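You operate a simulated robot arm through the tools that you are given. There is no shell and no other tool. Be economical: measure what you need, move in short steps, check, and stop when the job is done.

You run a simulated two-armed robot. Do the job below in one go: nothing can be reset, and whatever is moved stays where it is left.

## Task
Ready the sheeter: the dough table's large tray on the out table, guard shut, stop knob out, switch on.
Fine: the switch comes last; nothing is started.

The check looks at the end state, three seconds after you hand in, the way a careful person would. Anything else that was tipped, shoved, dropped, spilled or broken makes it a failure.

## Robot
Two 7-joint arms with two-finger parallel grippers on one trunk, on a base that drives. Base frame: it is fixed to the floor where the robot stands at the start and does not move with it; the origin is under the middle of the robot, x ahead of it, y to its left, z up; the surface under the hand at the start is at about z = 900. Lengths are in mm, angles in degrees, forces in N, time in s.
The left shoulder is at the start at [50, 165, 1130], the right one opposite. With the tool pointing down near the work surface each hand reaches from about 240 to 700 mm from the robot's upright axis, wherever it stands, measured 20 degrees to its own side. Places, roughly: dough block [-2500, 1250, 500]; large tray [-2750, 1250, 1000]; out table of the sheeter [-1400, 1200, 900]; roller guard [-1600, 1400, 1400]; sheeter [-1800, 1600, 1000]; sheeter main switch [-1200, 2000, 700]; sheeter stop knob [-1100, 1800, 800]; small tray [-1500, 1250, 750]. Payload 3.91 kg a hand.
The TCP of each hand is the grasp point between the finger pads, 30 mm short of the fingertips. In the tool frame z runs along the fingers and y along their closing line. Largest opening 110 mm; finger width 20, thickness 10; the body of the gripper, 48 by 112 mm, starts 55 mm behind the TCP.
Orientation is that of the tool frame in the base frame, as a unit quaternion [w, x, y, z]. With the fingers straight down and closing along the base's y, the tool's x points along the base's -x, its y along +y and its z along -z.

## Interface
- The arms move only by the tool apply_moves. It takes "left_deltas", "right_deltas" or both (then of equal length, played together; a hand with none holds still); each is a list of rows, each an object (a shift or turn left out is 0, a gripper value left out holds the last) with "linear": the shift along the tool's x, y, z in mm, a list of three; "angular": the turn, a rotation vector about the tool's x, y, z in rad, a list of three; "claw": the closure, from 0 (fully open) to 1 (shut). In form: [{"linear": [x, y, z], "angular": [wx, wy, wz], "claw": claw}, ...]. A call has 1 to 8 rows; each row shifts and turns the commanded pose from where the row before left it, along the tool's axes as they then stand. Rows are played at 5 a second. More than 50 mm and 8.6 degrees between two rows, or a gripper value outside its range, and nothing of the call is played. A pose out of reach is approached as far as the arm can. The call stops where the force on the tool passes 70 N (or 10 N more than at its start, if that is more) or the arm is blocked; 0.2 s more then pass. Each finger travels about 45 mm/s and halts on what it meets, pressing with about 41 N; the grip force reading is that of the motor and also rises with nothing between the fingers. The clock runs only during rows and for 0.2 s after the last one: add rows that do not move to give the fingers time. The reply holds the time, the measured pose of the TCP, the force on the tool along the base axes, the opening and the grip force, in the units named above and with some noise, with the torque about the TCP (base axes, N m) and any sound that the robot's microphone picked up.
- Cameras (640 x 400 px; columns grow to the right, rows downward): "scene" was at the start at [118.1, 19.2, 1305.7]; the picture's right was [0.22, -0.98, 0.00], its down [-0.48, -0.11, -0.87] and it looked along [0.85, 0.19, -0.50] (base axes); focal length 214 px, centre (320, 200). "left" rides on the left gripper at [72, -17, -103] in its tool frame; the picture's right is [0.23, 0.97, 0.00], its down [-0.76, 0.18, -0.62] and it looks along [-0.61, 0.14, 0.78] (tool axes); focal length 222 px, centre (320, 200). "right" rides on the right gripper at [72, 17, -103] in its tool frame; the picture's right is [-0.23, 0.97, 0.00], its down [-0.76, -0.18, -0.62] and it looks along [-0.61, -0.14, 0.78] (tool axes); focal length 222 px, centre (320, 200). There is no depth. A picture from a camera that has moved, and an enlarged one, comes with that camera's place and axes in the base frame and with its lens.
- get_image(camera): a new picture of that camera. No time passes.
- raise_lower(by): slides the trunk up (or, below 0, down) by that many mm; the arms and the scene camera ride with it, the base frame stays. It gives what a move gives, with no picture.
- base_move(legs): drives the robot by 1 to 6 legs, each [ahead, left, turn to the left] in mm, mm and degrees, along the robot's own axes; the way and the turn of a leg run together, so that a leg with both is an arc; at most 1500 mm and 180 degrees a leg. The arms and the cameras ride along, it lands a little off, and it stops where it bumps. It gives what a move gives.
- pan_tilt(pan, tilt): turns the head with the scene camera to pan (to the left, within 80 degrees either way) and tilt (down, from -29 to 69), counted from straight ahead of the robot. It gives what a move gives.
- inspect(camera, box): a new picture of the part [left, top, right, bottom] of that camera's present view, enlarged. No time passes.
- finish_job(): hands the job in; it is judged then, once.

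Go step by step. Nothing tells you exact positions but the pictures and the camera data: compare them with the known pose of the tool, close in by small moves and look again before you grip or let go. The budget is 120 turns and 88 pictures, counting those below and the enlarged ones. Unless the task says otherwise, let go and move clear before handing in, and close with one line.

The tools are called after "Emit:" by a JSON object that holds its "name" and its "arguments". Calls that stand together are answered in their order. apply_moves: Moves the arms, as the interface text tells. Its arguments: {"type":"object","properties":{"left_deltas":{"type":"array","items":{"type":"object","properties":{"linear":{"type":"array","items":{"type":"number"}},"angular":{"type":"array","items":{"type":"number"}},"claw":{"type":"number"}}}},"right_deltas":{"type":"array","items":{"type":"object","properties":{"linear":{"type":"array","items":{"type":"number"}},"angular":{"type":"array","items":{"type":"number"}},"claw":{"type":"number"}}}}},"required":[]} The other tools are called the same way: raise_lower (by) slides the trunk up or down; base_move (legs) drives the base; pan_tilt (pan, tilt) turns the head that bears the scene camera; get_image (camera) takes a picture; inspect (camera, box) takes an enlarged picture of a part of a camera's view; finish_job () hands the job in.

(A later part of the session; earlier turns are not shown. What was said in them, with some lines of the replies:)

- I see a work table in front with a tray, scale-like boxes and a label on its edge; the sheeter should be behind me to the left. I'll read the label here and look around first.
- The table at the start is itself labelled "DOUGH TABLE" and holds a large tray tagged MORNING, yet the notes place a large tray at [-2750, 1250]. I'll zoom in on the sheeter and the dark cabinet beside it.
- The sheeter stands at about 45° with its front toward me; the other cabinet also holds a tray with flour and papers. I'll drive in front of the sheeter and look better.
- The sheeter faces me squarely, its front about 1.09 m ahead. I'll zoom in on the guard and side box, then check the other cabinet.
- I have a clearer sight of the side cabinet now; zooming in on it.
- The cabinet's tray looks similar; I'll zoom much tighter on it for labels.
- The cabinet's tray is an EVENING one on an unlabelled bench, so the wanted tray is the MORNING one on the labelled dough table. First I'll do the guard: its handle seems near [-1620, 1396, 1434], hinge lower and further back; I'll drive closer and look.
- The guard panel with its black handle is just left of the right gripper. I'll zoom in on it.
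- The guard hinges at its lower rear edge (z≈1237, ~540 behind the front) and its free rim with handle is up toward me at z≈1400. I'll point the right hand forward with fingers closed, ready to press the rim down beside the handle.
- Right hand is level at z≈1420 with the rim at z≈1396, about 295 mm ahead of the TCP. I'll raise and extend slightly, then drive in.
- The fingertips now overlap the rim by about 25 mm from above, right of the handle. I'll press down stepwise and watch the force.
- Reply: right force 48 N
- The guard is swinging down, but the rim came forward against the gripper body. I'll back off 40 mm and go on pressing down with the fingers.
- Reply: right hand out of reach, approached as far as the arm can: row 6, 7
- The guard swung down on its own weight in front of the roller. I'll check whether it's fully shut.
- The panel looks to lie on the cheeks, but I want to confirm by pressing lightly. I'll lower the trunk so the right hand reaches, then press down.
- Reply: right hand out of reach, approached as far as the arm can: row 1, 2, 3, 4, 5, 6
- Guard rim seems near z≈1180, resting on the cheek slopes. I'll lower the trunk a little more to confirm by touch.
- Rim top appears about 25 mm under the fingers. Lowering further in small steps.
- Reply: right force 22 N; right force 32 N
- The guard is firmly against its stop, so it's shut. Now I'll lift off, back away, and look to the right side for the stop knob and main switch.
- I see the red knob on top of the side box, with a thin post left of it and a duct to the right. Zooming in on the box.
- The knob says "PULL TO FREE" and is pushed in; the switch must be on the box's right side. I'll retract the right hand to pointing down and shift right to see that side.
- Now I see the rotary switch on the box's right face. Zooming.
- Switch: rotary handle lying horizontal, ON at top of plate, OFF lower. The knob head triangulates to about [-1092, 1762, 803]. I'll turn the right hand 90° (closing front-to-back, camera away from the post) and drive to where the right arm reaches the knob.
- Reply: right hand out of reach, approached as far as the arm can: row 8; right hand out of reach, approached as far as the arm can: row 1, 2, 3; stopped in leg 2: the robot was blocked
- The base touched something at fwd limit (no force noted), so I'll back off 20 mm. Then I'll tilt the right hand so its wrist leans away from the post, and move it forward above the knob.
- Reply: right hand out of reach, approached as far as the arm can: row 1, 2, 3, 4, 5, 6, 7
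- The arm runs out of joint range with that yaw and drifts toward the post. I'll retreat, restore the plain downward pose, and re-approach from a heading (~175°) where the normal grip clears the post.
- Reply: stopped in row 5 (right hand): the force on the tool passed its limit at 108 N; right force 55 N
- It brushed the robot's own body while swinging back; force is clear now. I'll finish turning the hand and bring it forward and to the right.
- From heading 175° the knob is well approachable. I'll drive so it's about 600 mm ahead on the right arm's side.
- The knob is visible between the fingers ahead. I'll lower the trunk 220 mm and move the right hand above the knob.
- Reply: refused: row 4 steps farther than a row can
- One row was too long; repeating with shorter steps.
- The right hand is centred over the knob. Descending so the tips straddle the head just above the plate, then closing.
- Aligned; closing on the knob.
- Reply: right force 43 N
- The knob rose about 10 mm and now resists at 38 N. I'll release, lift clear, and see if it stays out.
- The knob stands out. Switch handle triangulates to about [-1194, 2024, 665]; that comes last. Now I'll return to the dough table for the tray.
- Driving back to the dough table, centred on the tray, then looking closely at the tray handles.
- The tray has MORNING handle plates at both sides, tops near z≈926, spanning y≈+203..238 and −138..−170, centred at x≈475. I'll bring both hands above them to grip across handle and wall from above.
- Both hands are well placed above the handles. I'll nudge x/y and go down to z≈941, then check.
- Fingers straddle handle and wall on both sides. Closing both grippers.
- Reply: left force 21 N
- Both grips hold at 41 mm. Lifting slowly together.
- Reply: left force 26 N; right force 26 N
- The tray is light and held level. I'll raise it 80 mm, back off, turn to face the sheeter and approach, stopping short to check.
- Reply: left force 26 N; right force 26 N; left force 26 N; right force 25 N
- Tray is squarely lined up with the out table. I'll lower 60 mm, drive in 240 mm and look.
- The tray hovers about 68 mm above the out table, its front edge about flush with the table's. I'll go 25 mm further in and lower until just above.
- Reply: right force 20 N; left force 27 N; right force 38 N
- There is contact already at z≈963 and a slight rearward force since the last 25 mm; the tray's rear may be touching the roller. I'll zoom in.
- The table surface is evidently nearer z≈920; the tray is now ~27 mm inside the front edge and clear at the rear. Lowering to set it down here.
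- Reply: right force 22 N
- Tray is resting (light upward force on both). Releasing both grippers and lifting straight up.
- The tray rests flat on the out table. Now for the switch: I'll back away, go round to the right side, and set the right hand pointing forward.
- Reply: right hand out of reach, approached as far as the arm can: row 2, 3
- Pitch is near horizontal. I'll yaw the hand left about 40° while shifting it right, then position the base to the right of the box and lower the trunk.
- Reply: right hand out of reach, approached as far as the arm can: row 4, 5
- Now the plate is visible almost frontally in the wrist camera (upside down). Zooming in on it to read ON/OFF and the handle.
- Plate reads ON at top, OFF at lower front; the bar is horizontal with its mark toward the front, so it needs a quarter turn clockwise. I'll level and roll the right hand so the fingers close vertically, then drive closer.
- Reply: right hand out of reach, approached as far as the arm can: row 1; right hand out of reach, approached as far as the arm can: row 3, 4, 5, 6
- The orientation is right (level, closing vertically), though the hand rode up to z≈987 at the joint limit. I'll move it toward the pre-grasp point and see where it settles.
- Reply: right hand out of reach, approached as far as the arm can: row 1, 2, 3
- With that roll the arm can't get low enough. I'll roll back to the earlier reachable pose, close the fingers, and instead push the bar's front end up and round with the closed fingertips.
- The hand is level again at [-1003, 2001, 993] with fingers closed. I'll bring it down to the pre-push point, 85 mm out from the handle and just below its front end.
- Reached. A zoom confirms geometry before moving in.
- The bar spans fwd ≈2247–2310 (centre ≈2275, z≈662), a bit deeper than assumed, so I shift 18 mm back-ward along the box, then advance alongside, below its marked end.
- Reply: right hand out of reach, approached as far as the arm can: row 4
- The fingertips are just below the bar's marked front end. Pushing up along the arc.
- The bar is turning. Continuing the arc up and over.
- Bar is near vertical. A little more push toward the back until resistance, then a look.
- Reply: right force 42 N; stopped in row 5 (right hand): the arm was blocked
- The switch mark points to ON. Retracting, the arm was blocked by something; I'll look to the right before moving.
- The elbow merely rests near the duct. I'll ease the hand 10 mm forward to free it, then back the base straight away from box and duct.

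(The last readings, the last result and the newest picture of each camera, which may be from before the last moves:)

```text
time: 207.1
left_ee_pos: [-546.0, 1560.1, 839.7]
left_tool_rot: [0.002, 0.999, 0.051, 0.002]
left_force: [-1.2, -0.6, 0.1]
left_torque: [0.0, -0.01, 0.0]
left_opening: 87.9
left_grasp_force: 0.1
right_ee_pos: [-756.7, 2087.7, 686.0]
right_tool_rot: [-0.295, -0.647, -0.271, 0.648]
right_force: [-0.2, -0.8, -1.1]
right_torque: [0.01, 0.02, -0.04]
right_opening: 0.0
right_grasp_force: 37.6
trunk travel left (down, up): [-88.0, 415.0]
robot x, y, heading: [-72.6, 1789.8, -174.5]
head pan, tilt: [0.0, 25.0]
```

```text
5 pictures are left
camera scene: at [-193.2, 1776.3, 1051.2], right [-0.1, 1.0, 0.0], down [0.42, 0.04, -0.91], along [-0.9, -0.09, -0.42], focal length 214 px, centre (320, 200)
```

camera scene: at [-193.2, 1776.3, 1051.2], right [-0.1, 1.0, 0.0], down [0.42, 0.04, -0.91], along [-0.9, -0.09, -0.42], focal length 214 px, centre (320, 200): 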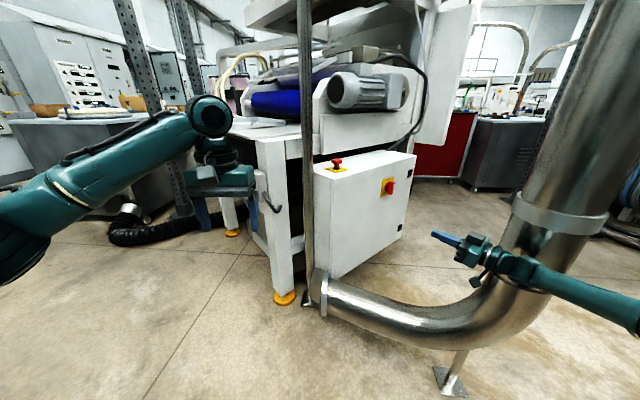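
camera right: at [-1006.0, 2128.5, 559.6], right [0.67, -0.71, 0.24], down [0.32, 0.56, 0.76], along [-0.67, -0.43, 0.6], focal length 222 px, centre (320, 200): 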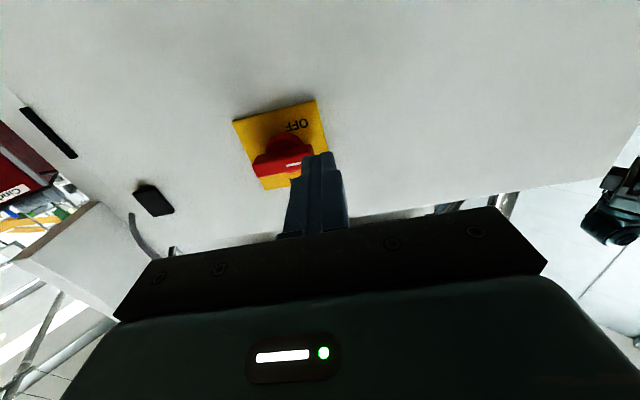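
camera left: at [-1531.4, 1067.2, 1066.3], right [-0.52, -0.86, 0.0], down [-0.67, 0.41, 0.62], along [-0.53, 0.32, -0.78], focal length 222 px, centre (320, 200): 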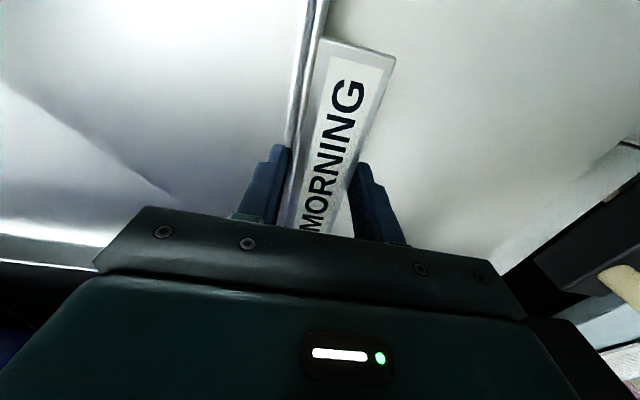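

Clear of everything. Final check: raise the trunk and zoom in on switch, knob, guard and tray.

Emit:
{"name": "inspect", "arguments": {"camera": "scene", "box": [320, 145, 420, 210]}}

Emit:
{"name": "raise_lower", "arguments": {"by": 350}}

Emit:
{"name": "inspect", "arguments": {"camera": "scene", "box": [200, 130, 420, 290]}}

```text
6.15 times, centred on (370, 178) of scene
camera zoom: at [-193.2, 1776.3, 1051.2], right [-0.1, 1.0, 0.0], down [0.42, 0.04, -0.91], along [-0.9, -0.09, -0.42], focal length 1320 px, centre (12, 338)
```

zoom: 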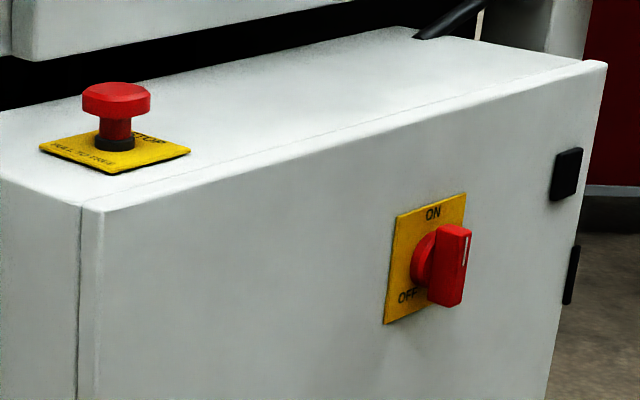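

```text
time: 210.6
left_ee_pos: [-547.8, 1559.2, 1191.0]
left_tool_rot: [0.002, 0.999, 0.051, 0.002]
left_force: [0.5, -0.4, 0.4]
left_torque: [-0.02, 0.03, -0.04]
left_opening: 88.2
left_grasp_force: 0.0
right_ee_pos: [-758.3, 2088.4, 1035.8]
right_tool_rot: [-0.295, -0.647, -0.271, 0.648]
right_force: [0.7, -0.2, -0.1]
right_torque: [0.03, 0.01, 0.02]
right_opening: 0.1
right_grasp_force: 38.2
trunk travel left (down, up): [-438.0, 65.0]
robot x, y, heading: [-73.0, 1787.5, -174.6]
head pan, tilt: [0.0, 25.0]
```

```text
2.50 times, centred on (310, 210) of scene
camera zoom: at [-193.3, 1776.3, 1401.2], right [-0.1, 1.0, 0.0], down [0.42, 0.04, -0.91], along [-0.9, -0.09, -0.42], focal length 536 px, centre (345, 175)
```

zoom: 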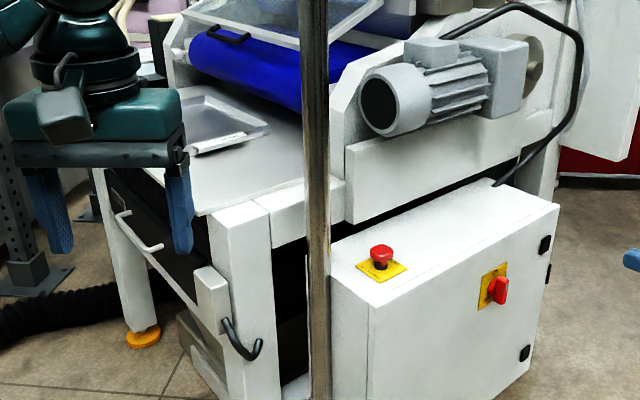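

The tray is on the out table, the guard is down, the knob is out and the switch mark points to ON. Nothing was started and both hands are clear, so I'm handing in.

Emit:
{"name": "finish_job", "arguments": {}}

```text
The job is handed in.
```

The sheeter is ready: the dough table's MORNING tray is on the out table, the guard is shut, the stop knob is pulled out, and the main switch was turned to ON last; nothing was started.
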